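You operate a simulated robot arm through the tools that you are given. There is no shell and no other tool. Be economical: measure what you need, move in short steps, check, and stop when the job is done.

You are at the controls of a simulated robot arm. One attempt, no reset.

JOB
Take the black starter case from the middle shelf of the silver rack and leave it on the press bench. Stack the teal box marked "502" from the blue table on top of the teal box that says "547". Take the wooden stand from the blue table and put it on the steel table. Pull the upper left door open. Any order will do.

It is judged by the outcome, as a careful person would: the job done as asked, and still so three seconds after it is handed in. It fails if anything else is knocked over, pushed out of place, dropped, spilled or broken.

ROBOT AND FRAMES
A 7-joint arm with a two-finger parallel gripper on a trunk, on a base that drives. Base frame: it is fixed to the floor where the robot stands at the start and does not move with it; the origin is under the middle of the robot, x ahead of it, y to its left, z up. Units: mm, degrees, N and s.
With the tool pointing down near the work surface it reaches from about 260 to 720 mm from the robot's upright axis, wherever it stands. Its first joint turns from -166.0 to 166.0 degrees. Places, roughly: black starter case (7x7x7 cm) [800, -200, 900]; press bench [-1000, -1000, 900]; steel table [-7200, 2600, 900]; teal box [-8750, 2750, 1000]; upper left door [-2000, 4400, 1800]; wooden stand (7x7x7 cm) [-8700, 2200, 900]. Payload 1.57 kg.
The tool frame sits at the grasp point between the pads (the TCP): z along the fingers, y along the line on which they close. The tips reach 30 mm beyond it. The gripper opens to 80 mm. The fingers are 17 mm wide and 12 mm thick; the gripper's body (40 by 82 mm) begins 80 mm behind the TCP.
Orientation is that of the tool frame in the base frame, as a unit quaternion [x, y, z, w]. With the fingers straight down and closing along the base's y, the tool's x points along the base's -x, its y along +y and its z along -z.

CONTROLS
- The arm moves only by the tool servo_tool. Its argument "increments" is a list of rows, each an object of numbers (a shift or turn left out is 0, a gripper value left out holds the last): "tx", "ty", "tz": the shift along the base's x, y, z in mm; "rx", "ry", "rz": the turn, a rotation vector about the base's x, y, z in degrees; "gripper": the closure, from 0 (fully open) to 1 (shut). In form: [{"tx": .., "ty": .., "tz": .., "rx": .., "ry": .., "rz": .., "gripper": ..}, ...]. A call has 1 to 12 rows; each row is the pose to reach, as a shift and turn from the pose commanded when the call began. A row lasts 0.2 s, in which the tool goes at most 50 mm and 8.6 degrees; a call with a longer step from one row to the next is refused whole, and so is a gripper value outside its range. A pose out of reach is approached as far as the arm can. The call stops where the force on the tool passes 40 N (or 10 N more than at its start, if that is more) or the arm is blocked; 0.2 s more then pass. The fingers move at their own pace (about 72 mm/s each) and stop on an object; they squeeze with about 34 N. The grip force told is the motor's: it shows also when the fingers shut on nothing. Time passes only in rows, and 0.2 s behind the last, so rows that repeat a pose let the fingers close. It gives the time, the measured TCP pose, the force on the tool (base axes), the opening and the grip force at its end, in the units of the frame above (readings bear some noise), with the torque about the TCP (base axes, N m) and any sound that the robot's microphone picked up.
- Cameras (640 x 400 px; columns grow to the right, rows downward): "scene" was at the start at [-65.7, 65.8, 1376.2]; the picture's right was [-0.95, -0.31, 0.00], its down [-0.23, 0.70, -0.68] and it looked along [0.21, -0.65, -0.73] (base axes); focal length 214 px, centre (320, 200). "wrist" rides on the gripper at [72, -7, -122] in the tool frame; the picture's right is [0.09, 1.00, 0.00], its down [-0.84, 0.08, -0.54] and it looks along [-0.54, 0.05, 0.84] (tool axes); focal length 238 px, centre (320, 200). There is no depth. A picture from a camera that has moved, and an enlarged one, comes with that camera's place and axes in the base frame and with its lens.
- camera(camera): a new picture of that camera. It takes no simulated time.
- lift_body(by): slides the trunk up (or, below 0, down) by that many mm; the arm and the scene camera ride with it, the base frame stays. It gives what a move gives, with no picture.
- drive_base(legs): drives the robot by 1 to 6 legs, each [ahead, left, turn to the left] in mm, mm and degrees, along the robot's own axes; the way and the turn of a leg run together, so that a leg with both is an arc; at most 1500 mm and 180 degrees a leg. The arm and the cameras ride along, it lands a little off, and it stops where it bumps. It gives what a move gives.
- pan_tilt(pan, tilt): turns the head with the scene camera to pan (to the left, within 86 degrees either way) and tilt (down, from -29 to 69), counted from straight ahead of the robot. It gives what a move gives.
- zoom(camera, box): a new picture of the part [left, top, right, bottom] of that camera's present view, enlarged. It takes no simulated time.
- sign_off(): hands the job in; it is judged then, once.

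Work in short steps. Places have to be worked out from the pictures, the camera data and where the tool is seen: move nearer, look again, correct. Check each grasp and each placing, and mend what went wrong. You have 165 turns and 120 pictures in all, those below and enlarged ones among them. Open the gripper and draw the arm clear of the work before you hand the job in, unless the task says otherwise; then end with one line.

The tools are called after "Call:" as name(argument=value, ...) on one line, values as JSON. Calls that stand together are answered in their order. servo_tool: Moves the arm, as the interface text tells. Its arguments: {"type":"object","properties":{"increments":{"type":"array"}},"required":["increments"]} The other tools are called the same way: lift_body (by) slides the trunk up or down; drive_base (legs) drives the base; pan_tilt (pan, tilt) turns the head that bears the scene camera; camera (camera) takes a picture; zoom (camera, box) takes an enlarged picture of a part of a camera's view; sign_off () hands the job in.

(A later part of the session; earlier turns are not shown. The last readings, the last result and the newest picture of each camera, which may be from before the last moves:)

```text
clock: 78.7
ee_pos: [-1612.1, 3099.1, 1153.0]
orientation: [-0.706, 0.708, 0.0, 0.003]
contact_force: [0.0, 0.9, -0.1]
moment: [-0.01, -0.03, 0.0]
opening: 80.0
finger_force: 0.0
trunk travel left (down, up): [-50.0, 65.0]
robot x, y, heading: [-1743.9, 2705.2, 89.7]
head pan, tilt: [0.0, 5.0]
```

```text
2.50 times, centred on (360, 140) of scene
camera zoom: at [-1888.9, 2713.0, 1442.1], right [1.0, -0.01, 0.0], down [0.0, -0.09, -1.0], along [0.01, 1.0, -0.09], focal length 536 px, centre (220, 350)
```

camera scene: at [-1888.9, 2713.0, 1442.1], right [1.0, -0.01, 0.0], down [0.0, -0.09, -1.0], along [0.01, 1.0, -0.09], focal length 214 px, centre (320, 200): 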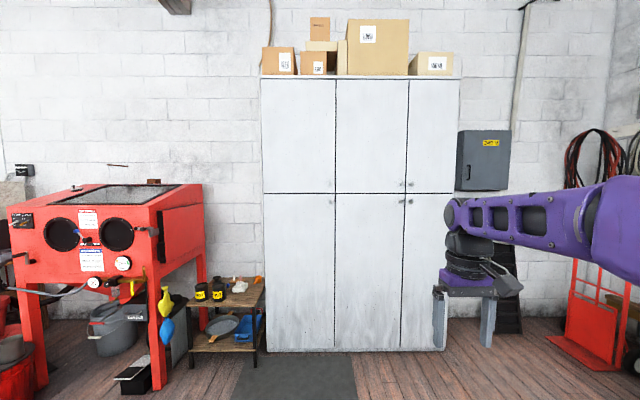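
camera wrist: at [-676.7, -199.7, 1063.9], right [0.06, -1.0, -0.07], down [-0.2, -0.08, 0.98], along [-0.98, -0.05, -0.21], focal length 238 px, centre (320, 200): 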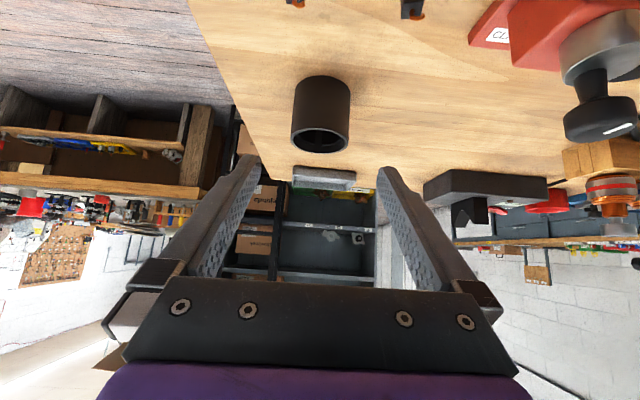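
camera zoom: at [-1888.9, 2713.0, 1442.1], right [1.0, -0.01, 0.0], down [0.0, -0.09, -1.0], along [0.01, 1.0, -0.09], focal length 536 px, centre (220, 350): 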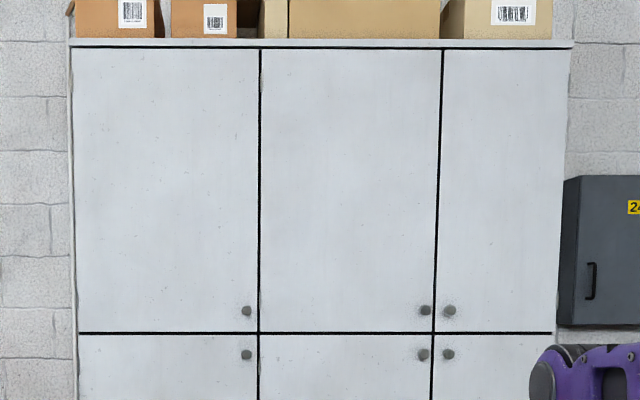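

Upper-left door's knob is about (-1790,4375,1417), hinged on the left at x≈-2345. Drive to roughly (-1915,3500) and raise the trunk.

Call:
drive_base(legs=[[800, 175, 0.3]])

Call:
lift_body(by=60)

Call:
camera(camera="scene")

```text
clock: 83.0
ee_pos: [-1786.7, 3899.8, 1154.2]
orientation: [0.708, -0.707, 0.0, -0.004]
contact_force: [-1.0, -0.8, 0.3]
moment: [0.03, -0.01, 0.0]
opening: 80.0
finger_force: 0.1
trunk travel left (down, up): [-50.0, 65.0]
robot x, y, heading: [-1919.4, 3507.2, 89.8]
head pan, tilt: [0.0, 5.0]
```

```text
clock: 84.0
ee_pos: [-1786.5, 3899.6, 1211.9]
orientation: [0.707, -0.707, 0.0, -0.003]
contact_force: [-0.1, -0.3, 0.2]
moment: [0.0, 0.02, -0.01]
opening: 79.9
finger_force: 0.0
trunk travel left (down, up): [-110.0, 5.0]
robot x, y, heading: [-1920.9, 3511.1, 90.1]
head pan, tilt: [0.0, 5.0]
```

```text
81 pictures are left
camera scene: at [-2062.5, 3512.2, 1502.0], right [1.0, 0.0, 0.0], down [0.0, -0.09, -1.0], along [0.0, 1.0, -0.09], focal length 214 px, centre (320, 200)
```

scene: 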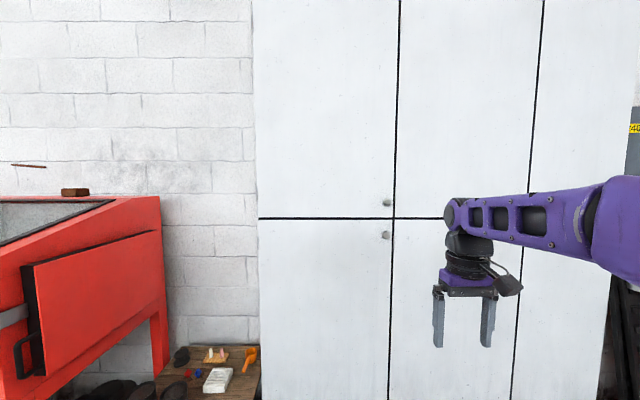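

Knob triangulates at (-1790,4381,1415). Zoom to see its shape while I pitch the tool forward via the waypoint.

Call:
zoom(camera="scene", box=[360, 175, 424, 255])

Call:
servo_tool(increments=[{"ty": 10, "tx": 12, "tz": -20, "rx": 7.5}, {"ty": 20, "tx": 24, "tz": -40, "rx": 15}, {"ty": 30, "tx": 36, "tz": -60, "rx": 22.5}, {"ty": 40, "tx": 48, "tz": -80, "rx": 30}, {"ty": 50, "tx": 60, "tz": -100, "rx": 37.5}, {"ty": 55, "tx": 72, "tz": -120, "rx": 45}, {"ty": 60, "tx": 84, "tz": -130, "rx": 45}])

```text
5.00 times, centred on (392, 215) of scene
camera zoom: at [-2062.5, 3512.2, 1502.0], right [1.0, 0.0, 0.0], down [0.0, -0.09, -1.0], along [0.0, 1.0, -0.09], focal length 1072 px, centre (-40, 125)
```

zoom: 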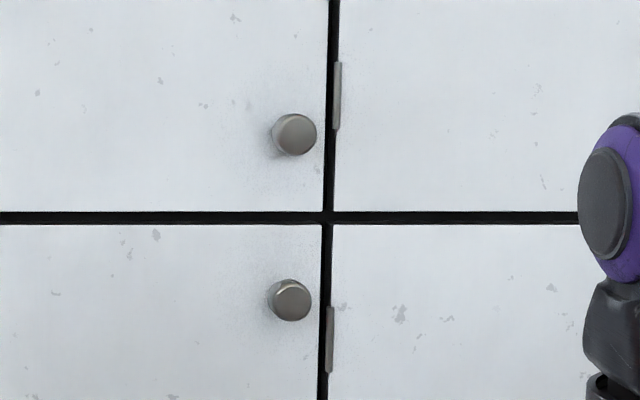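

```text
clock: 85.6
ee_pos: [-1703.9, 3959.3, 1083.1]
orientation: [0.653, -0.652, -0.271, -0.273]
contact_force: [0.5, 0.7, 0.2]
moment: [0.02, -0.02, -0.01]
opening: 79.9
finger_force: 0.1
trunk travel left (down, up): [-110.0, 5.0]
robot x, y, heading: [-1921.1, 3506.8, 90.0]
head pan, tilt: [0.0, 5.0]
```

Knob is a cylinder ~34 mm across. Pitch to horizontal and rise to knob height, staying at y≈4080.

Call:
servo_tool(increments=[{"tz": 40, "rx": 5.6}, {"tx": -10, "ty": 10, "tz": 82, "rx": 11.2}, {"tx": -22, "ty": 22, "tz": 124, "rx": 17}, {"tx": -34, "ty": 40, "tz": 166, "rx": 22.5}, {"tx": -46, "ty": 60, "tz": 208, "rx": 28}, {"tx": -58, "ty": 80, "tz": 250, "rx": 34}, {"tx": -70, "ty": 100, "tz": 292, "rx": 40}, {"tx": -86, "ty": 120, "tz": 332, "rx": 45}])

Call:
camera(camera="wrist")

Call:
camera(camera="scene")

```text
clock: 87.4
ee_pos: [-1791.1, 4079.2, 1416.1]
orientation: [-0.497, 0.498, 0.501, 0.504]
contact_force: [-0.2, -0.1, 0.2]
moment: [-0.03, -0.02, -0.01]
opening: 79.9
finger_force: 0.1
trunk travel left (down, up): [-110.0, 5.0]
robot x, y, heading: [-1924.5, 3506.6, 89.9]
head pan, tilt: [0.0, 5.0]
```

```text
79 pictures are left
camera wrist: at [-1785.2, 3956.9, 1343.0], right [-1.0, 0.01, -0.09], down [-0.08, -0.55, 0.83], along [-0.05, 0.84, 0.55], focal length 238 px, centre (320, 200)
```

wrist: 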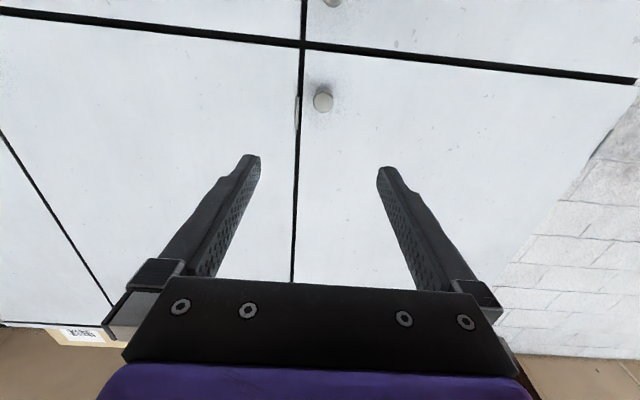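

```text
78 pictures are left
camera scene: at [-2062.5, 3512.2, 1502.0], right [1.0, 0.0, 0.0], down [0.0, -0.09, -1.0], along [0.0, 1.0, -0.09], focal length 214 px, centre (320, 200)
```

scene: 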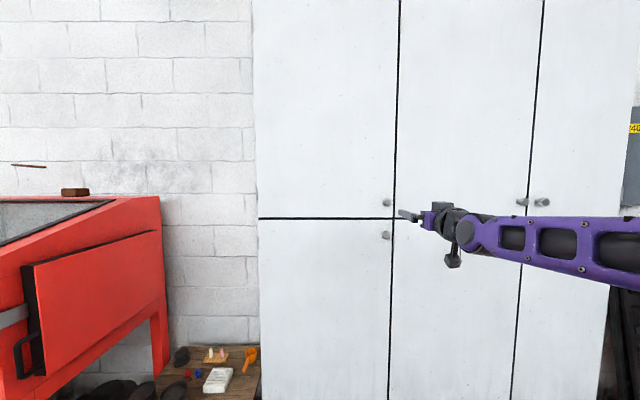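

Wrist ray puts the knob at about (-1796,·,1422). Move closer to y≈4290 and re-look.

Call:
servo_tool(increments=[{"tx": -2, "ty": 45, "tz": 1}, {"tx": -3, "ty": 90, "tz": 2}, {"tx": -4, "ty": 135, "tz": 3}, {"tx": -4, "ty": 180, "tz": 4}, {"tx": -4, "ty": 210, "tz": 4}])

Call:
camera(camera="wrist")

Call:
zoom(camera="scene", box=[350, 160, 450, 260])

```text
clock: 88.6
ee_pos: [-1793.1, 4290.9, 1419.9]
orientation: [-0.498, 0.499, 0.499, 0.504]
contact_force: [0.9, -1.2, -0.6]
moment: [-0.03, 0.03, 0.01]
opening: 79.8
finger_force: 0.1
trunk travel left (down, up): [-110.0, 5.0]
robot x, y, heading: [-1920.2, 3508.9, 90.0]
head pan, tilt: [0.0, 5.0]
```

```text
77 pictures are left
camera wrist: at [-1788.2, 4168.5, 1346.2], right [-1.0, 0.01, -0.1], down [-0.08, -0.55, 0.83], along [-0.05, 0.84, 0.54], focal length 238 px, centre (320, 200)
```

wrist: 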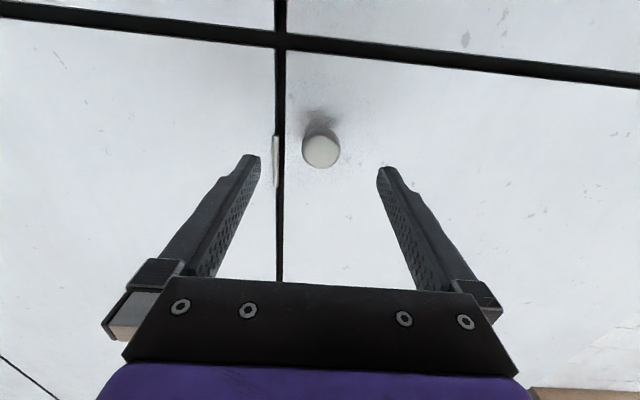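

```text
4.00 times, centred on (400, 210) of scene
camera zoom: at [-2062.5, 3512.3, 1502.0], right [1.0, 0.0, 0.0], down [0.0, -0.09, -1.0], along [0.0, 1.0, -0.09], focal length 858 px, centre (0, 160)
```

zoom: 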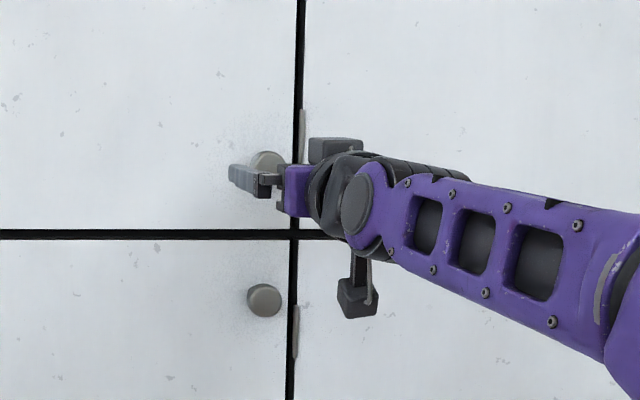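

Knob centred between fingers; approach 75 mm more with z +5.

Call:
servo_tool(increments=[{"tx": -1, "ty": 30, "tz": 3}, {"tx": -2, "ty": 55, "tz": 5}, {"tx": -2, "ty": 70, "tz": 5}, {"tx": -2, "ty": 76, "tz": 5}])

Call:
camera(camera="wrist")

```text
clock: 89.7
ee_pos: [-1794.6, 4361.5, 1425.5]
orientation: [-0.501, 0.5, 0.497, 0.502]
contact_force: [-1.5, -26.7, -6.1]
moment: [-0.19, -0.13, 1.23]
opening: 80.0
finger_force: 0.0
trunk travel left (down, up): [-110.0, 5.0]
robot x, y, heading: [-1920.9, 3506.1, 89.9]
head pan, tilt: [0.0, 5.0]
stopped in row 4: the force on the tool passed its limit at 43 N (the readings are from after the stop); the commanded pose is now the measured one
```

```text
75 pictures are left
camera wrist: at [-1790.1, 4238.6, 1352.3], right [-1.0, 0.0, -0.1], down [-0.08, -0.54, 0.84], along [-0.05, 0.84, 0.54], focal length 238 px, centre (320, 200)
```

wrist: 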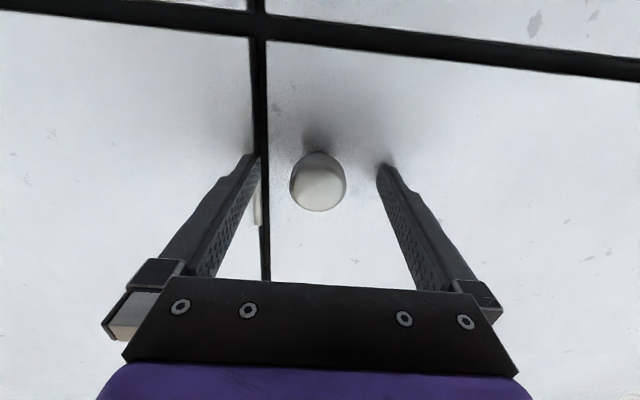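

Tips touched the door (door face y≈4391). Back off 5 mm and close on the knob.

Call:
servo_tool(increments=[{"ty": -6}, {"ty": -6, "gripper": 0.5}, {"ty": -6, "gripper": 1}, {"ty": -6, "gripper": 1}, {"ty": -6, "gripper": 1}])

Call:
camera(camera="wrist")

```text
clock: 90.9
ee_pos: [-1794.6, 4360.4, 1421.3]
orientation: [-0.5, 0.501, 0.496, 0.503]
contact_force: [6.2, -0.3, -0.7]
moment: [0.02, -0.05, -0.17]
opening: 32.5
finger_force: 41.1
trunk travel left (down, up): [-110.0, 5.0]
robot x, y, heading: [-1917.5, 3505.3, 89.8]
head pan, tilt: [0.0, 5.0]
```

```text
74 pictures are left
camera wrist: at [-1788.8, 4236.4, 1349.7], right [-1.0, 0.0, -0.1], down [-0.08, -0.54, 0.84], along [-0.05, 0.84, 0.54], focal length 238 px, centre (320, 200)
```

wrist: 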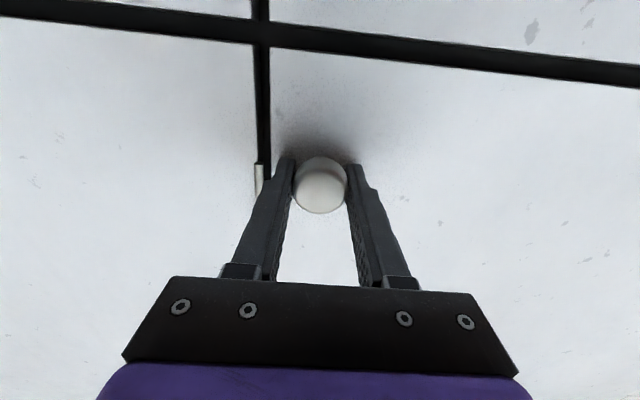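

Knob gripped. Pull along the arc about the hinge at (-2345,4395), first 12°.

Call:
servo_tool(increments=[{"tx": -1.2, "ty": -14.4, "rz": -1.5}, {"tx": -2.6, "ty": -28.7, "rz": -3}, {"tx": -4.5, "ty": -43, "rz": -4.5}, {"tx": -6.7, "ty": -57.3, "rz": -6}, {"tx": -9.3, "ty": -71.5, "rz": -7.5}, {"tx": -12.3, "ty": -85.6, "rz": -9}, {"tx": -15.6, "ty": -99.6, "rz": -10.5}, {"tx": -19.3, "ty": -113.5, "rz": -12}])

Call:
camera(camera="wrist")

Call:
camera(camera="scene")

```text
clock: 92.7
ee_pos: [-1813.8, 4245.6, 1422.3]
orientation: [-0.444, 0.551, 0.442, 0.551]
contact_force: [5.7, -2.1, 0.4]
moment: [-0.06, 0.06, 0.52]
opening: 32.7
finger_force: 41.1
trunk travel left (down, up): [-110.0, 5.0]
robot x, y, heading: [-1919.9, 3511.8, 89.7]
head pan, tilt: [0.0, 5.0]
```

```text
73 pictures are left
camera wrist: at [-1833.8, 4123.5, 1349.8], right [-0.97, 0.21, -0.1], down [-0.19, -0.51, 0.84], along [0.13, 0.83, 0.54], focal length 238 px, centre (320, 200)
```

wrist: 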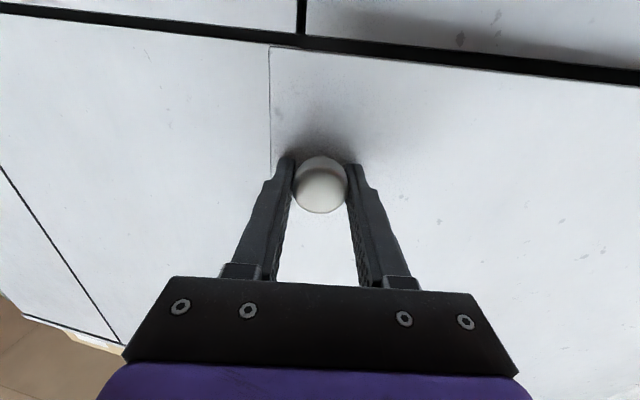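

```text
72 pictures are left
camera scene: at [-2061.5, 3511.2, 1502.1], right [1.0, 0.0, 0.0], down [0.0, -0.09, -1.0], along [0.0, 1.0, -0.09], focal length 214 px, centre (320, 200)
```

scene: 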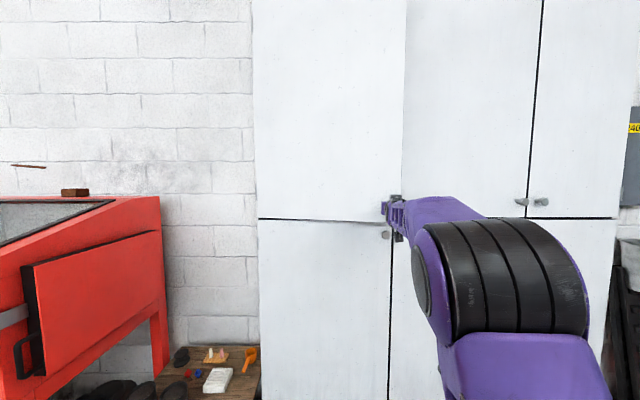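

The door swings easily. Continue the arc to 42°.

Call:
servo_tool(increments=[{"tx": -8.5, "ty": -27.7, "rz": -3}, {"tx": -18.4, "ty": -54.8, "rz": -6}, {"tx": -29.8, "ty": -81.3, "rz": -9}, {"tx": -42.5, "ty": -107.2, "rz": -12}, {"tx": -56.5, "ty": -132.4, "rz": -15}, {"tx": -71.9, "ty": -156.8, "rz": -18}, {"tx": -88.5, "ty": -180.4, "rz": -21}, {"tx": -106.3, "ty": -203.1, "rz": -24}, {"tx": -125.3, "ty": -224.8, "rz": -27}, {"tx": -145.4, "ty": -245.5, "rz": -30}])

Call:
camera(camera="scene")

```text
clock: 94.9
ee_pos: [-1965.6, 4002.3, 1422.4]
orientation: [-0.288, 0.644, 0.286, 0.648]
contact_force: [-13.2, 12.8, 13.1]
moment: [0.69, -0.5, 0.61]
opening: 32.4
finger_force: 40.9
trunk travel left (down, up): [-110.0, 5.0]
robot x, y, heading: [-1920.9, 3508.7, 89.8]
head pan, tilt: [0.0, 5.0]
```

```text
71 pictures are left
camera scene: at [-2064.5, 3512.6, 1501.9], right [1.0, 0.0, 0.0], down [0.0, -0.09, -1.0], along [0.0, 1.0, -0.09], focal length 214 px, centre (320, 200)
```

scene: 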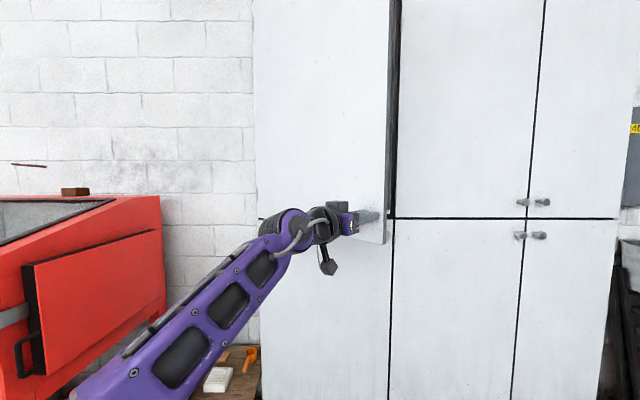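

Door at ~42° now. Continue to 54°, watching forces.

Call:
servo_tool(increments=[{"tx": -10.4, "ty": -10, "rz": -1.5}, {"tx": -21.1, "ty": -19.7, "rz": -3}, {"tx": -32, "ty": -29, "rz": -4.5}, {"tx": -43.3, "ty": -38.1, "rz": -6}, {"tx": -54.7, "ty": -47, "rz": -7.5}, {"tx": -66.4, "ty": -55.4, "rz": -9}, {"tx": -78.2, "ty": -63.6, "rz": -10.5}, {"tx": -90.3, "ty": -71.6, "rz": -12}])

Call:
camera(camera="scene")

```text
clock: 96.5
ee_pos: [-2042.5, 3942.7, 1422.2]
orientation: [-0.234, 0.664, 0.232, 0.671]
contact_force: [-5.8, 8.1, -0.7]
moment: [-0.01, 0.07, 0.69]
opening: 32.3
finger_force: 40.9
trunk travel left (down, up): [-110.0, 5.0]
robot x, y, heading: [-1924.7, 3510.1, 90.0]
head pan, tilt: [0.0, 5.0]
stopped in row 8: the force on the tool passed its limit at 41 N (the readings are from after the stop); the commanded pose is now the measured one
```

```text
70 pictures are left
camera scene: at [-2063.6, 3513.4, 1501.4], right [1.0, 0.0, 0.0], down [0.0, -0.09, -1.0], along [0.0, 1.0, -0.09], focal length 214 px, centre (320, 200)
```

scene: 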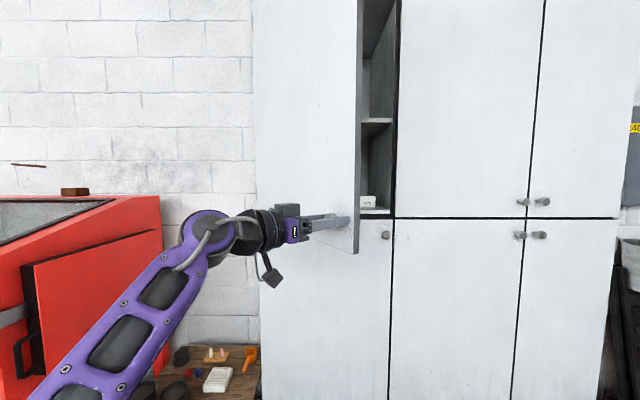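

Fitting the path gives hinge (-2315,4388), r≈521; the door is ~55° open. Go on 16° more along the corrected arc.

Call:
servo_tool(increments=[{"tx": -11.9, "ty": -6.6, "rz": -1.5}, {"tx": -23.9, "ty": -12.9, "rz": -3}, {"tx": -36, "ty": -19.2, "rz": -4.5}, {"tx": -48.2, "ty": -25.2, "rz": -6}, {"tx": -60.6, "ty": -31, "rz": -7.5}, {"tx": -73.1, "ty": -36.3, "rz": -9}, {"tx": -85.8, "ty": -41.4, "rz": -10.5}, {"tx": -98.6, "ty": -46.1, "rz": -12}, {"tx": -111.5, "ty": -50.5, "rz": -13.5}, {"tx": -124.5, "ty": -54.5, "rz": -15}])

Call:
camera(camera="scene")

```text
clock: 98.7
ee_pos: [-2166.0, 3887.0, 1422.4]
orientation: [-0.144, 0.69, 0.14, 0.696]
contact_force: [-1.1, 3.8, -13.2]
moment: [-0.14, -0.11, 0.27]
opening: 32.3
finger_force: 40.2
trunk travel left (down, up): [-110.0, 5.0]
robot x, y, heading: [-1923.6, 3506.3, 90.0]
head pan, tilt: [0.0, 5.0]
```

```text
69 pictures are left
camera scene: at [-2063.2, 3513.1, 1501.9], right [1.0, 0.0, 0.0], down [0.0, -0.09, -1.0], along [0.0, 1.0, -0.09], focal length 214 px, centre (320, 200)
```

scene: 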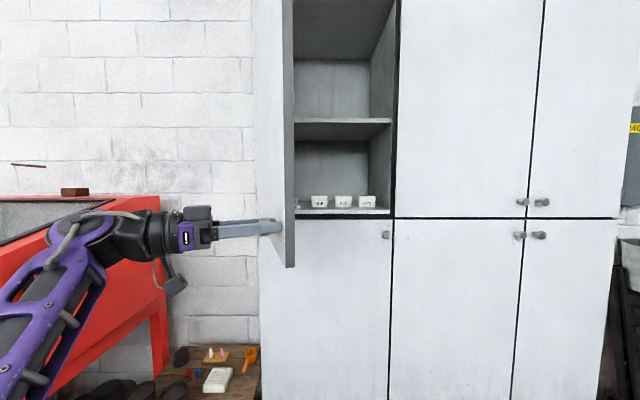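

Door ~70° open. Release the knob, retreat along the tool axis, and then back the base away.

Call:
servo_tool(increments=[{"gripper": 0.3}, {"gripper": 0}, {"gripper": 0}, {"tx": -14, "ty": -5}, {"tx": -33, "ty": -12}, {"tx": -52, "ty": -19}, {"tx": -60, "ty": -40}, {"tx": -60, "ty": -70}])

Call:
drive_base(legs=[[-600, 0, 0]])

Call:
camera(camera="scene")

```text
clock: 100.5
ee_pos: [-2224.3, 3814.7, 1422.9]
orientation: [-0.143, 0.69, 0.141, 0.696]
contact_force: [0.0, 1.3, 0.5]
moment: [-0.02, 0.01, -0.03]
opening: 80.1
finger_force: 0.0
trunk travel left (down, up): [-110.0, 5.0]
robot x, y, heading: [-1920.5, 3511.9, 89.8]
head pan, tilt: [0.0, 5.0]
```

```text
clock: 103.9
ee_pos: [-2223.2, 3214.8, 1424.6]
orientation: [-0.143, 0.69, 0.141, 0.695]
contact_force: [0.4, 0.4, 0.6]
moment: [-0.01, -0.02, 0.04]
opening: 80.0
finger_force: 0.0
trunk travel left (down, up): [-110.0, 5.0]
robot x, y, heading: [-1920.8, 2905.7, 90.1]
head pan, tilt: [0.0, 5.0]
```

```text
68 pictures are left
camera scene: at [-2063.4, 2911.7, 1502.1], right [1.0, 0.0, 0.0], down [0.0, -0.09, -1.0], along [0.0, 1.0, -0.09], focal length 214 px, centre (320, 200)
```

scene: 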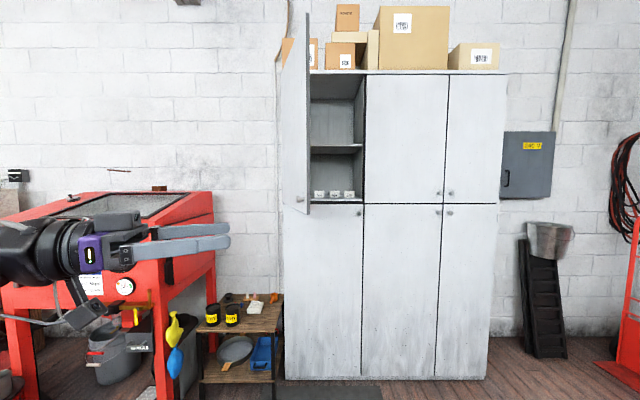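

Door stays open. Now unwind the arm back to the right side, reversing the earlier arc.

Call:
servo_tool(increments=[{"tx": 30, "ty": 32, "rz": 3}, {"tx": 62, "ty": 62, "rz": 7}, {"tx": 97, "ty": 90, "rz": 11}, {"tx": 135, "ty": 115, "rz": 15}, {"tx": 175, "ty": 138, "rz": 19}, {"tx": 217, "ty": 160, "rz": 23}, {"tx": 257, "ty": 185, "rz": 28}, {"tx": 285, "ty": 215, "rz": 35}, {"tx": 312, "ty": 245, "rz": 43}, {"tx": 337, "ty": 275, "rz": 51}, {"tx": 360, "ty": 295, "rz": 59}, {"tx": 385, "ty": 310, "rz": 66.6}])

Call:
camera(camera="scene")

```text
clock: 106.5
ee_pos: [-1840.1, 3525.9, 1425.7]
orientation: [-0.498, 0.498, 0.501, 0.504]
contact_force: [-0.4, 0.1, 0.5]
moment: [0.02, 0.0, -0.02]
opening: 79.9
finger_force: 0.0
trunk travel left (down, up): [-110.0, 5.0]
robot x, y, heading: [-1923.5, 2904.7, 90.0]
head pan, tilt: [0.0, 5.0]
```

```text
67 pictures are left
camera scene: at [-2063.2, 2911.6, 1502.1], right [1.0, 0.0, 0.0], down [0.0, -0.09, -1.0], along [0.0, 1.0, -0.09], focal length 214 px, centre (320, 200)
```

scene: 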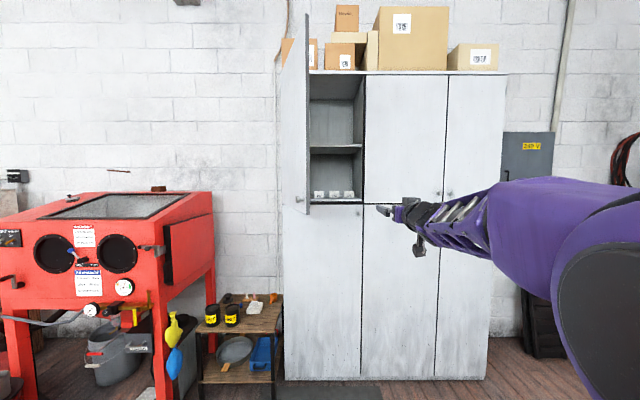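

Arm is back right-side. Reverse the pitch: first to 45° at the low waypoint.

Call:
servo_tool(increments=[{"tx": 15, "ty": -19, "tz": -38, "rx": -5}, {"tx": 30, "ty": -38, "tz": -76, "rx": -10}, {"tx": 45, "ty": -57, "tz": -114, "rx": -15}, {"tx": 60, "ty": -75, "tz": -152, "rx": -20}, {"tx": 75, "ty": -94, "tz": -190, "rx": -25}, {"tx": 90, "ty": -113, "tz": -228, "rx": -30}, {"tx": 105, "ty": -132, "tz": -266, "rx": -35}, {"tx": 120, "ty": -150, "tz": -304, "rx": -40}, {"tx": 134, "ty": -169, "tz": -342, "rx": -45}])

Call:
servo_tool(increments=[{"tx": -14, "ty": -10, "tz": 20, "rx": -7.5}, {"tx": -28, "ty": -20, "tz": 40, "rx": -15}, {"tx": -42, "ty": -30, "tz": 60, "rx": -22.5}, {"tx": -56, "ty": -40, "tz": 80, "rx": -30}, {"tx": -70, "ty": -50, "tz": 105, "rx": -37.5}, {"tx": -84, "ty": -60, "tz": 130, "rx": -45}])

Call:
lift_body(by=-60)

Call:
pan_tilt(pan=60, tilt=10)

Call:
camera(camera="scene")

```text
clock: 108.5
ee_pos: [-1706.2, 3356.6, 1080.4]
orientation: [0.654, -0.651, -0.27, -0.276]
contact_force: [0.0, -0.5, 0.5]
moment: [-0.01, 0.0, -0.02]
opening: 79.9
finger_force: 0.0
trunk travel left (down, up): [-110.0, 5.0]
robot x, y, heading: [-1919.6, 2906.8, 89.9]
head pan, tilt: [0.0, 5.0]
```

```text
clock: 109.9
ee_pos: [-1788.6, 3296.3, 1213.2]
orientation: [0.709, -0.706, 0.0, -0.004]
contact_force: [0.4, 0.4, -0.7]
moment: [-0.02, 0.03, 0.02]
opening: 79.8
finger_force: 0.0
trunk travel left (down, up): [-110.0, 5.0]
robot x, y, heading: [-1923.9, 2908.0, 89.8]
head pan, tilt: [0.0, 5.0]
```

```text
clock: 110.9
ee_pos: [-1788.7, 3296.6, 1151.2]
orientation: [0.709, -0.705, 0.0, -0.004]
contact_force: [-0.2, 0.4, -0.7]
moment: [0.03, 0.0, 0.04]
opening: 80.1
finger_force: 0.0
trunk travel left (down, up): [-50.0, 65.0]
robot x, y, heading: [-1920.2, 2908.6, 89.9]
head pan, tilt: [0.0, 5.0]
```

```text
clock: 112.2
ee_pos: [-1788.4, 3294.9, 1150.9]
orientation: [0.709, -0.705, -0.001, -0.005]
contact_force: [-0.9, -0.2, -0.4]
moment: [0.01, -0.01, 0.04]
opening: 80.0
finger_force: 0.0
trunk travel left (down, up): [-50.0, 65.0]
robot x, y, heading: [-1925.0, 2909.4, 90.1]
head pan, tilt: [60.0, 10.0]
```

```text
66 pictures are left
camera scene: at [-2144.0, 2866.5, 1434.0], right [0.5, 0.86, 0.0], down [0.15, -0.09, -0.98], along [-0.85, 0.49, -0.17], focal length 214 px, centre (320, 200)
```

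scene: 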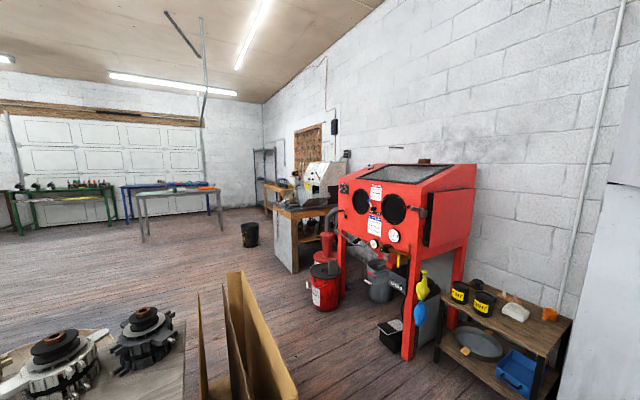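

The blue and steel tables are at the far end. I look further left/down to plan the route.

Call:
pan_tilt(pan=86, tilt=30)

Call:
camera(camera="scene")

```text
clock: 113.1
ee_pos: [-1788.7, 3295.7, 1150.9]
orientation: [0.709, -0.705, -0.001, -0.004]
contact_force: [-0.6, 1.0, 0.2]
moment: [0.03, -0.02, -0.04]
opening: 79.9
finger_force: 0.2
trunk travel left (down, up): [-50.0, 65.0]
robot x, y, heading: [-1922.1, 2904.6, 89.9]
head pan, tilt: [85.9, 30.0]
```

```text
65 pictures are left
camera scene: at [-2153.8, 2826.4, 1401.7], right [0.07, 1.0, 0.0], down [0.5, -0.04, -0.87], along [-0.86, 0.06, -0.5], focal length 214 px, centre (320, 200)
```

scene: 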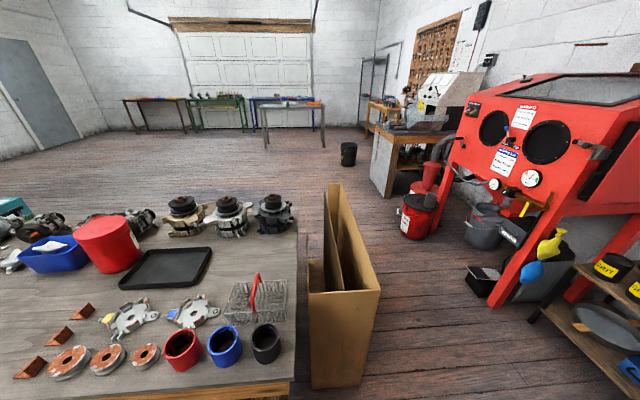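

Corridor to the far end is around y≈3370 (between cardboard at y<3010 and red bucket at y>3720). Turn in open space first, then align.

Call:
drive_base(legs=[[250, -100, 0], [0, 0, 90], [0, -215, 0]])

Call:
pan_tilt(pan=0, tilt=30)

Call:
camera(camera="scene")

```text
clock: 121.2
ee_pos: [-2210.2, 3507.3, 1151.0]
orientation: [1.0, 0.002, -0.004, -0.002]
contact_force: [0.1, -0.7, 0.4]
moment: [0.0, 0.02, -0.01]
opening: 79.7
finger_force: 0.1
trunk travel left (down, up): [-50.0, 65.0]
robot x, y, heading: [-1822.6, 3372.1, 179.8]
head pan, tilt: [85.9, 30.0]
```

```text
clock: 122.8
ee_pos: [-2210.5, 3507.9, 1151.2]
orientation: [1.0, 0.002, -0.004, -0.003]
contact_force: [0.7, -0.3, 0.3]
moment: [-0.01, 0.01, 0.02]
opening: 80.1
finger_force: 0.0
trunk travel left (down, up): [-50.0, 65.0]
robot x, y, heading: [-1823.3, 3370.2, 180.0]
head pan, tilt: [0.0, 30.0]
```

```text
64 pictures are left
camera scene: at [-1823.7, 3234.3, 1401.7], right [0.0, 1.0, 0.0], down [0.5, 0.0, -0.87], along [-0.87, 0.0, -0.5], focal length 214 px, centre (320, 200)
```

scene: 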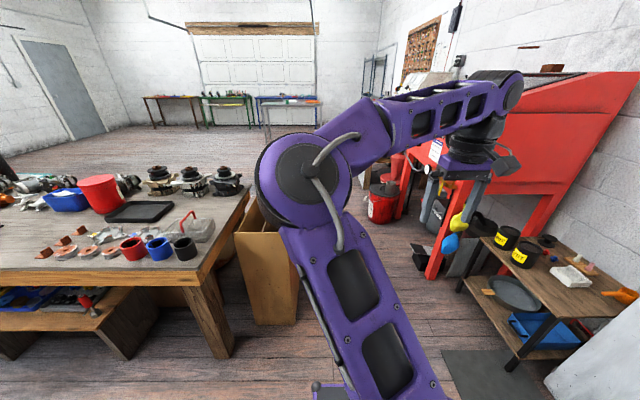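

Folder edge y≈3125, bucket edge y≈3740; robot half-width ~240. Thread through at y≈3440 then 3390.

Call:
drive_base(legs=[[500, -65, 0], [900, 0, 0]])

Call:
camera(camera="scene")

```text
clock: 130.0
ee_pos: [-3597.6, 3573.0, 1151.8]
orientation: [1.0, -0.001, -0.003, -0.003]
contact_force: [0.1, 1.2, 0.5]
moment: [-0.01, 0.03, -0.01]
opening: 80.0
finger_force: 0.1
trunk travel left (down, up): [-50.0, 65.0]
robot x, y, heading: [-3209.7, 3436.1, 179.4]
head pan, tilt: [0.0, 30.0]
```

```text
63 pictures are left
camera scene: at [-3210.8, 3299.2, 1401.6], right [0.01, 1.0, 0.0], down [0.5, 0.0, -0.87], along [-0.87, 0.01, -0.5], focal length 214 px, centre (320, 200)
```

scene: 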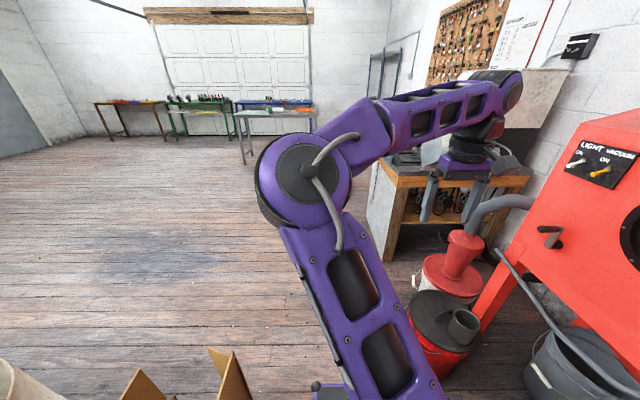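

Clear of both sides (~70 mm). Continue ahead, drifting left after the folder ends.

Call:
drive_base(legs=[[300, 10, 0.6], [900, 60, 0], [1200, 450, 0]])

Call:
camera(camera="scene")

```text
clock: 142.5
ee_pos: [-5994.5, 3047.4, 1151.7]
orientation: [1.0, 0.005, -0.004, -0.003]
contact_force: [-0.3, 0.7, 0.2]
moment: [0.0, -0.02, 0.0]
opening: 80.1
finger_force: 0.0
trunk travel left (down, up): [-50.0, 65.0]
robot x, y, heading: [-5605.1, 2914.3, -179.5]
head pan, tilt: [0.0, 30.0]
```

```text
62 pictures are left
camera scene: at [-5606.4, 2775.2, 1401.7], right [0.0, 1.0, 0.0], down [0.5, 0.0, -0.87], along [-0.87, 0.0, -0.5], focal length 214 px, centre (320, 200)
```

scene: 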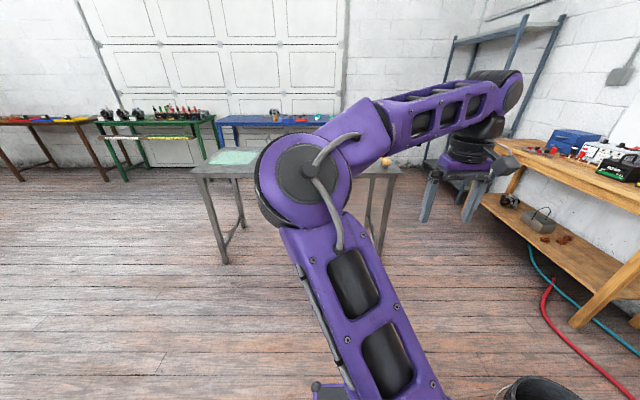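

Steel table spans x≈-6890..-7440, y≈1950..3290. I'll go round its left (south) end into the gap before the blue table.

Call:
drive_base(legs=[[300, 740, -0.5], [300, 740, 0], [400, 0, 0]])

Call:
camera(camera="scene")

```text
clock: 159.3
ee_pos: [-6994.1, 1576.3, 1151.6]
orientation: [1.0, -0.002, -0.005, -0.003]
contact_force: [-0.1, -0.1, -0.4]
moment: [0.01, 0.0, 0.04]
opening: 79.6
finger_force: 0.0
trunk travel left (down, up): [-50.0, 65.0]
robot x, y, heading: [-6606.5, 1438.5, 179.4]
head pan, tilt: [0.0, 30.0]
```

```text
61 pictures are left
camera scene: at [-6610.4, 1299.8, 1401.6], right [0.01, 1.0, 0.0], down [0.5, 0.0, -0.87], along [-0.87, 0.01, -0.5], focal length 214 px, centre (320, 200)
```

scene: 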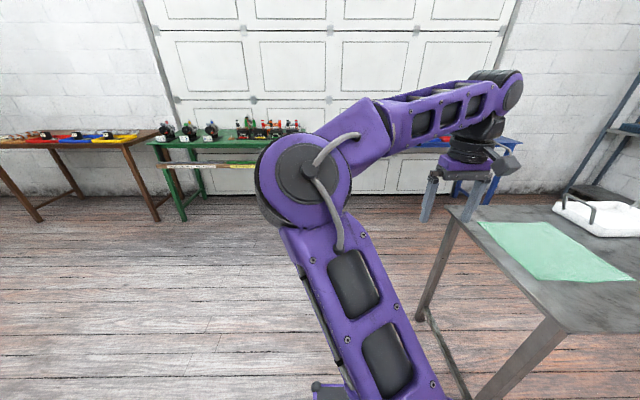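

Good clearance past the steel table's end. Drive ahead into line with the gap, then look right.

Call:
drive_base(legs=[[700, 0, 0.6], [640, 0, 0]])

Call:
pan_tilt(pan=-40, tilt=30)

Call:
camera(camera="scene")

Call:
camera(camera="wrist")

```text
clock: 166.2
ee_pos: [-8328.8, 1572.8, 1151.3]
orientation: [1.0, 0.005, -0.004, -0.002]
contact_force: [0.6, 0.9, -0.3]
moment: [-0.03, -0.03, -0.02]
opening: 80.0
finger_force: 0.1
trunk travel left (down, up): [-50.0, 65.0]
robot x, y, heading: [-7940.6, 1441.0, -179.9]
head pan, tilt: [0.0, 30.0]
```

```text
clock: 167.3
ee_pos: [-8329.6, 1573.0, 1149.6]
orientation: [1.0, 0.005, -0.005, -0.002]
contact_force: [0.5, 0.1, -0.4]
moment: [0.01, -0.01, -0.03]
opening: 80.3
finger_force: 0.0
trunk travel left (down, up): [-50.0, 65.0]
robot x, y, heading: [-7940.1, 1438.8, -179.7]
head pan, tilt: [-40.0, 30.0]
```

```text
60 pictures are left
camera scene: at [-7920.5, 1359.6, 1401.7], right [0.64, 0.77, 0.0], down [0.38, -0.32, -0.87], along [-0.67, 0.55, -0.5], focal length 214 px, centre (320, 200)
```

scene: 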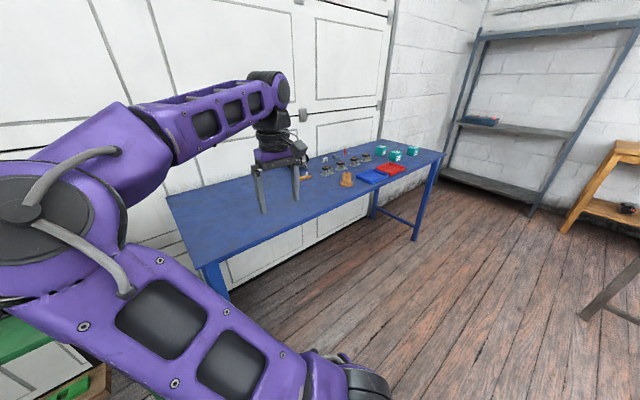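

```text
59 pictures are left
camera wrist: at [-8257.5, 1578.7, 1272.3], right [0.1, -0.99, -0.01], down [-0.83, -0.09, 0.55], along [-0.55, -0.05, -0.84], focal length 238 px, centre (320, 200)
```

wrist: 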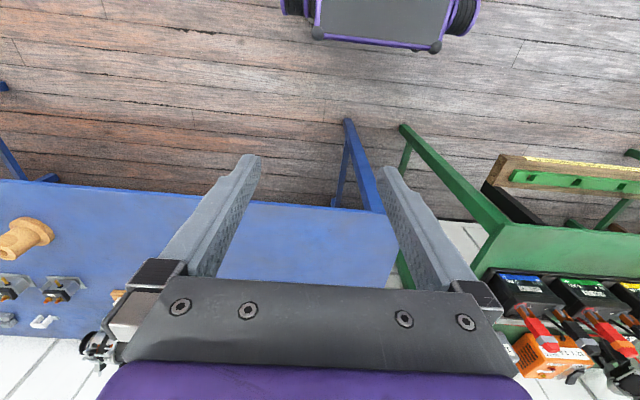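

The wooden stand and three teal boxes are visible; zoom.

Call:
zoom(camera="scene", box=[280, 120, 460, 230])

```text
3.56 times, centred on (370, 175) of scene
camera zoom: at [-7920.5, 1359.6, 1401.7], right [0.64, 0.77, 0.0], down [0.38, -0.32, -0.87], along [-0.67, 0.55, -0.5], focal length 763 px, centre (142, 289)
```

zoom: 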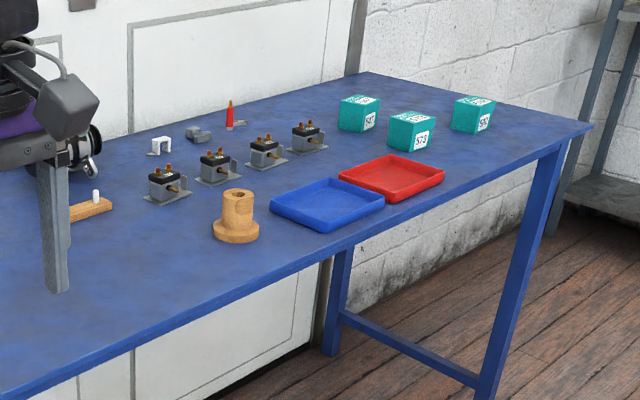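

Stand is at about (-8683,2183), base flange down. Drive right into the gap to (-7995,2050).

Call:
drive_base(legs=[[55, -610, 0]])

Call:
pan_tilt(pan=-30, tilt=30)

Call:
camera(camera="scene")

Call:
camera(camera="wrist")

```text
clock: 173.6
ee_pos: [-8384.6, 2181.8, 1151.4]
orientation: [1.0, 0.003, -0.004, -0.002]
contact_force: [0.7, 0.1, -0.3]
moment: [-0.03, 0.0, -0.03]
opening: 79.9
finger_force: 0.1
trunk travel left (down, up): [-50.0, 65.0]
robot x, y, heading: [-7996.5, 2044.9, 180.1]
head pan, tilt: [-40.0, 30.0]
```

```text
clock: 174.3
ee_pos: [-8383.8, 2181.0, 1151.9]
orientation: [1.0, 0.002, -0.004, -0.002]
contact_force: [0.2, 0.0, -0.2]
moment: [0.01, -0.05, -0.06]
opening: 80.0
finger_force: 0.1
trunk travel left (down, up): [-50.0, 65.0]
robot x, y, heading: [-7996.6, 2048.4, 180.1]
head pan, tilt: [-30.0, 30.0]
```

```text
57 pictures are left
camera scene: at [-7985.4, 1954.0, 1401.7], right [0.5, 0.87, 0.0], down [0.43, -0.25, -0.87], along [-0.75, 0.43, -0.5], focal length 214 px, centre (320, 200)
```

scene: 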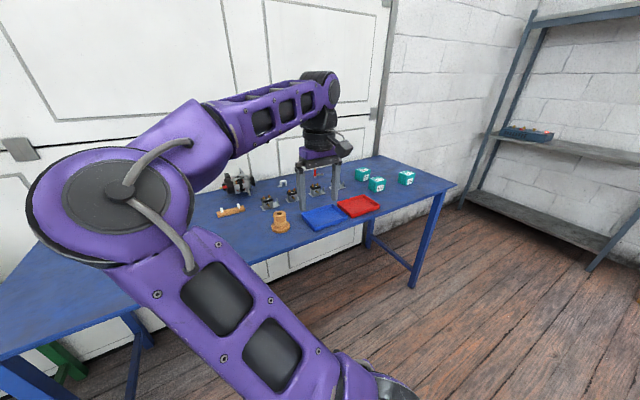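

```text
56 pictures are left
camera wrist: at [-8312.6, 2187.0, 1272.3], right [0.1, -1.0, -0.01], down [-0.83, -0.08, 0.55], along [-0.55, -0.05, -0.84], focal length 238 px, centre (320, 200)
```

wrist: 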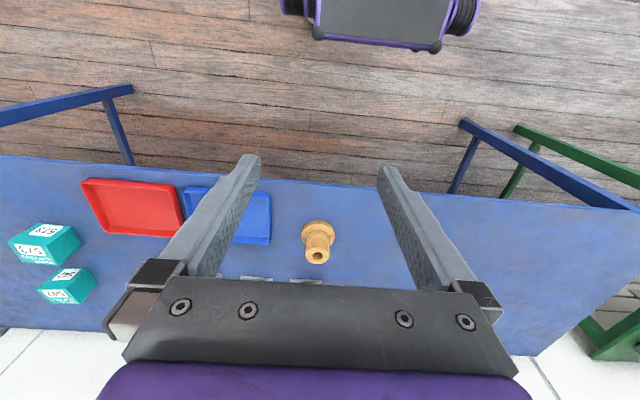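

Stand fixed at about (-8670,2160), top z≈934. Move above it at z≈1010.

Call:
servo_tool(increments=[{"tx": -40, "ty": -3, "tz": -10}, {"tx": -80, "ty": -6, "tz": -25}, {"tx": -120, "ty": -9, "tz": -45}, {"tx": -160, "ty": -12, "tz": -65}, {"tx": -200, "ty": -15, "tz": -85}, {"tx": -240, "ty": -18, "tz": -110}, {"tx": -270, "ty": -21, "tz": -140}])

Call:
camera(camera="wrist")

Call:
camera(camera="scene")

```text
clock: 175.9
ee_pos: [-8654.2, 2159.7, 1009.3]
orientation: [1.0, 0.002, -0.004, -0.003]
contact_force: [0.9, -0.2, 0.5]
moment: [0.03, 0.01, 0.0]
opening: 80.0
finger_force: 0.0
trunk travel left (down, up): [-50.0, 65.0]
robot x, y, heading: [-7996.5, 2046.0, 180.1]
head pan, tilt: [-30.0, 30.0]
```

```text
55 pictures are left
camera wrist: at [-8582.4, 2166.6, 1131.4], right [0.1, -1.0, -0.01], down [-0.83, -0.08, 0.55], along [-0.55, -0.05, -0.84], focal length 238 px, centre (320, 200)
```

wrist: 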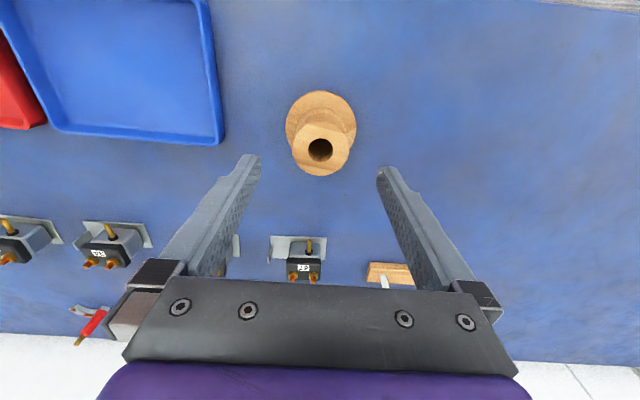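

```text
54 pictures are left
camera scene: at [-7985.2, 1953.9, 1401.7], right [0.5, 0.87, 0.0], down [0.43, -0.25, -0.87], along [-0.75, 0.43, -0.5], focal length 214 px, centre (320, 200)
```

scene: 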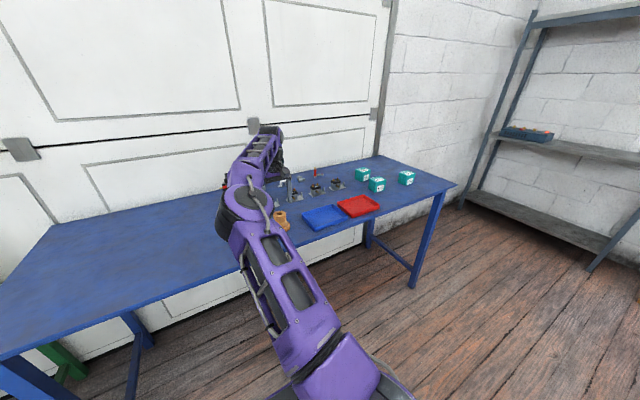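

Stand is directly under the fingers (x≈-8657). Descend to z≈918 and check.

Call:
servo_tool(increments=[{"tx": -3, "tz": -30}, {"tx": -3, "tz": -60}, {"tx": -3, "tz": -80}])

Call:
camera(camera="wrist")

```text
clock: 176.7
ee_pos: [-8657.6, 2161.8, 930.8]
orientation: [1.0, 0.004, -0.004, -0.003]
contact_force: [0.4, 0.1, 0.2]
moment: [0.02, -0.01, -0.02]
opening: 79.8
finger_force: 0.1
trunk travel left (down, up): [-50.0, 65.0]
robot x, y, heading: [-7996.0, 2049.1, 180.2]
head pan, tilt: [-30.0, 30.0]
```

```text
53 pictures are left
camera wrist: at [-8585.5, 2166.7, 1051.7], right [0.1, -1.0, -0.01], down [-0.83, -0.09, 0.55], along [-0.55, -0.05, -0.84], focal length 238 px, centre (320, 200)
```

wrist: 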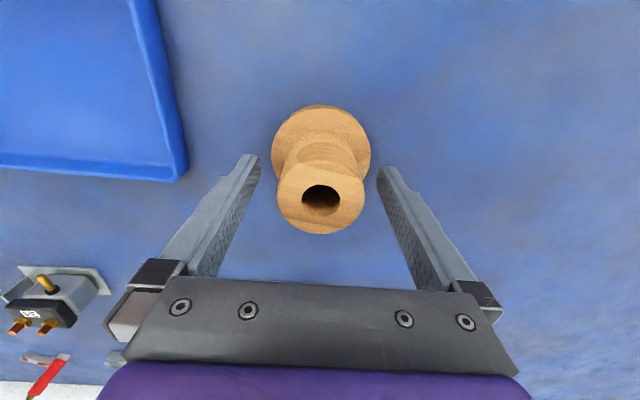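

Aligned. Lower 8 mm and close on the post.

Call:
servo_tool(increments=[{"tz": -4}, {"tz": -8}, {"tz": -8, "gripper": 0.4}, {"tz": -8, "gripper": 1}, {"tz": -8, "gripper": 1}, {"tz": -8, "gripper": 1}])

Call:
servo_tool(increments=[{"tz": 15, "gripper": 1}, {"tz": 35}, {"tz": 60}])

Call:
camera(camera="wrist")

```text
clock: 178.1
ee_pos: [-8658.8, 2160.8, 923.8]
orientation: [1.0, 0.003, -0.004, -0.003]
contact_force: [0.2, 0.2, 1.4]
moment: [-0.11, -0.01, 0.03]
opening: 47.0
finger_force: 33.8
trunk travel left (down, up): [-50.0, 65.0]
robot x, y, heading: [-7997.6, 2044.9, 180.0]
head pan, tilt: [-30.0, 30.0]
```

```text
clock: 178.9
ee_pos: [-8658.9, 2159.8, 982.4]
orientation: [1.0, 0.002, -0.005, -0.003]
contact_force: [0.3, -0.3, -1.1]
moment: [0.0, 0.04, 0.01]
opening: 47.0
finger_force: 34.4
trunk travel left (down, up): [-50.0, 65.0]
robot x, y, heading: [-7994.6, 2047.9, 180.2]
head pan, tilt: [-30.0, 30.0]
```

```text
52 pictures are left
camera wrist: at [-8586.3, 2165.8, 1103.9], right [0.1, -1.0, -0.01], down [-0.83, -0.08, 0.55], along [-0.55, -0.05, -0.84], focal length 238 px, centre (320, 200)
```

wrist: 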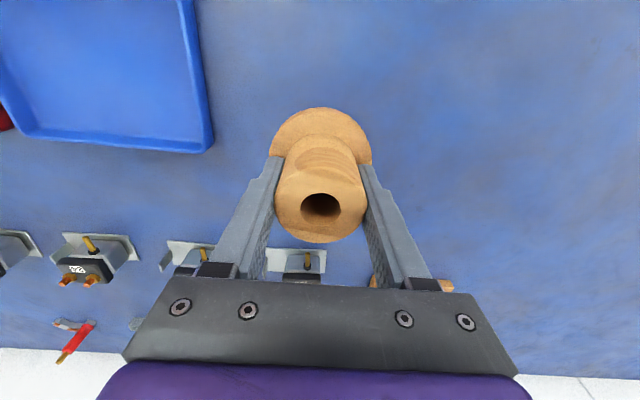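

Stand lifted. Retract to the carrying pose and turn the robot round to face the steel table behind it.

Call:
servo_tool(increments=[{"tz": 40}, {"tx": 30, "ty": 3, "tz": 75}, {"tx": 70, "ty": 6, "tz": 95}, {"tx": 110, "ty": 9, "tz": 115}, {"tx": 150, "ty": 12, "tz": 130}, {"tx": 190, "ty": 15, "tz": 145}, {"tx": 230, "ty": 18, "tz": 160}, {"tx": 270, "ty": 21, "tz": 170}])

Call:
drive_base(legs=[[15, -300, 0], [0, 0, -90], [0, 0, -90]])

Call:
camera(camera="scene")

Call:
camera(camera="wrist")

```text
clock: 180.7
ee_pos: [-8387.2, 2181.8, 1153.4]
orientation: [1.0, 0.003, -0.003, -0.003]
contact_force: [0.3, 0.0, -1.3]
moment: [-0.03, 0.0, 0.0]
opening: 46.8
finger_force: 34.4
trunk travel left (down, up): [-50.0, 65.0]
robot x, y, heading: [-7999.0, 2043.1, 179.8]
head pan, tilt: [-30.0, 30.0]
```

```text
clock: 192.1
ee_pos: [-7622.6, 2203.8, 1153.4]
orientation: [0.008, 1.0, -0.003, 0.004]
contact_force: [-0.2, -0.4, -1.7]
moment: [0.02, -0.04, 0.03]
opening: 47.0
finger_force: 34.0
trunk travel left (down, up): [-50.0, 65.0]
robot x, y, heading: [-8014.5, 2345.9, -1.3]
head pan, tilt: [-30.0, 30.0]
```

```text
51 pictures are left
camera scene: at [-8021.2, 2443.5, 1401.7], right [-0.52, -0.85, 0.0], down [-0.43, 0.26, -0.87], along [0.74, -0.45, -0.5], focal length 214 px, centre (320, 200)
```

scene: 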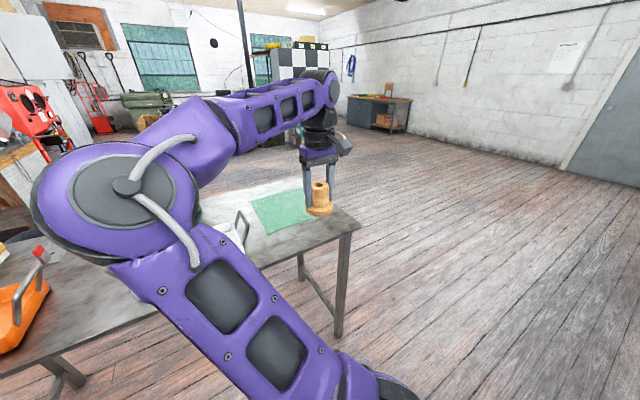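

```text
50 pictures are left
camera wrist: at [-7696.8, 2197.7, 1274.1], right [-0.08, 1.0, -0.01], down [0.83, 0.07, 0.55], along [0.55, 0.04, -0.84], focal length 238 px, centre (320, 200)
```

wrist: 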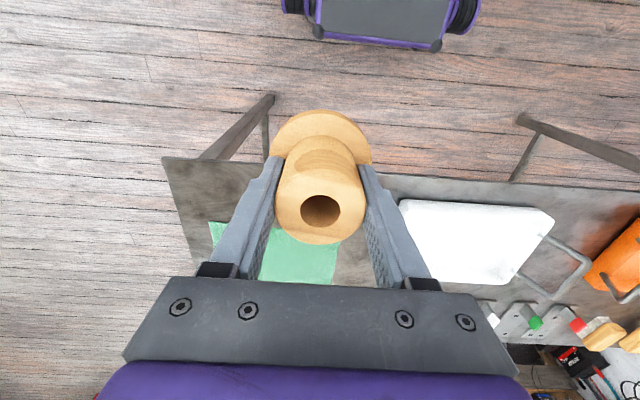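

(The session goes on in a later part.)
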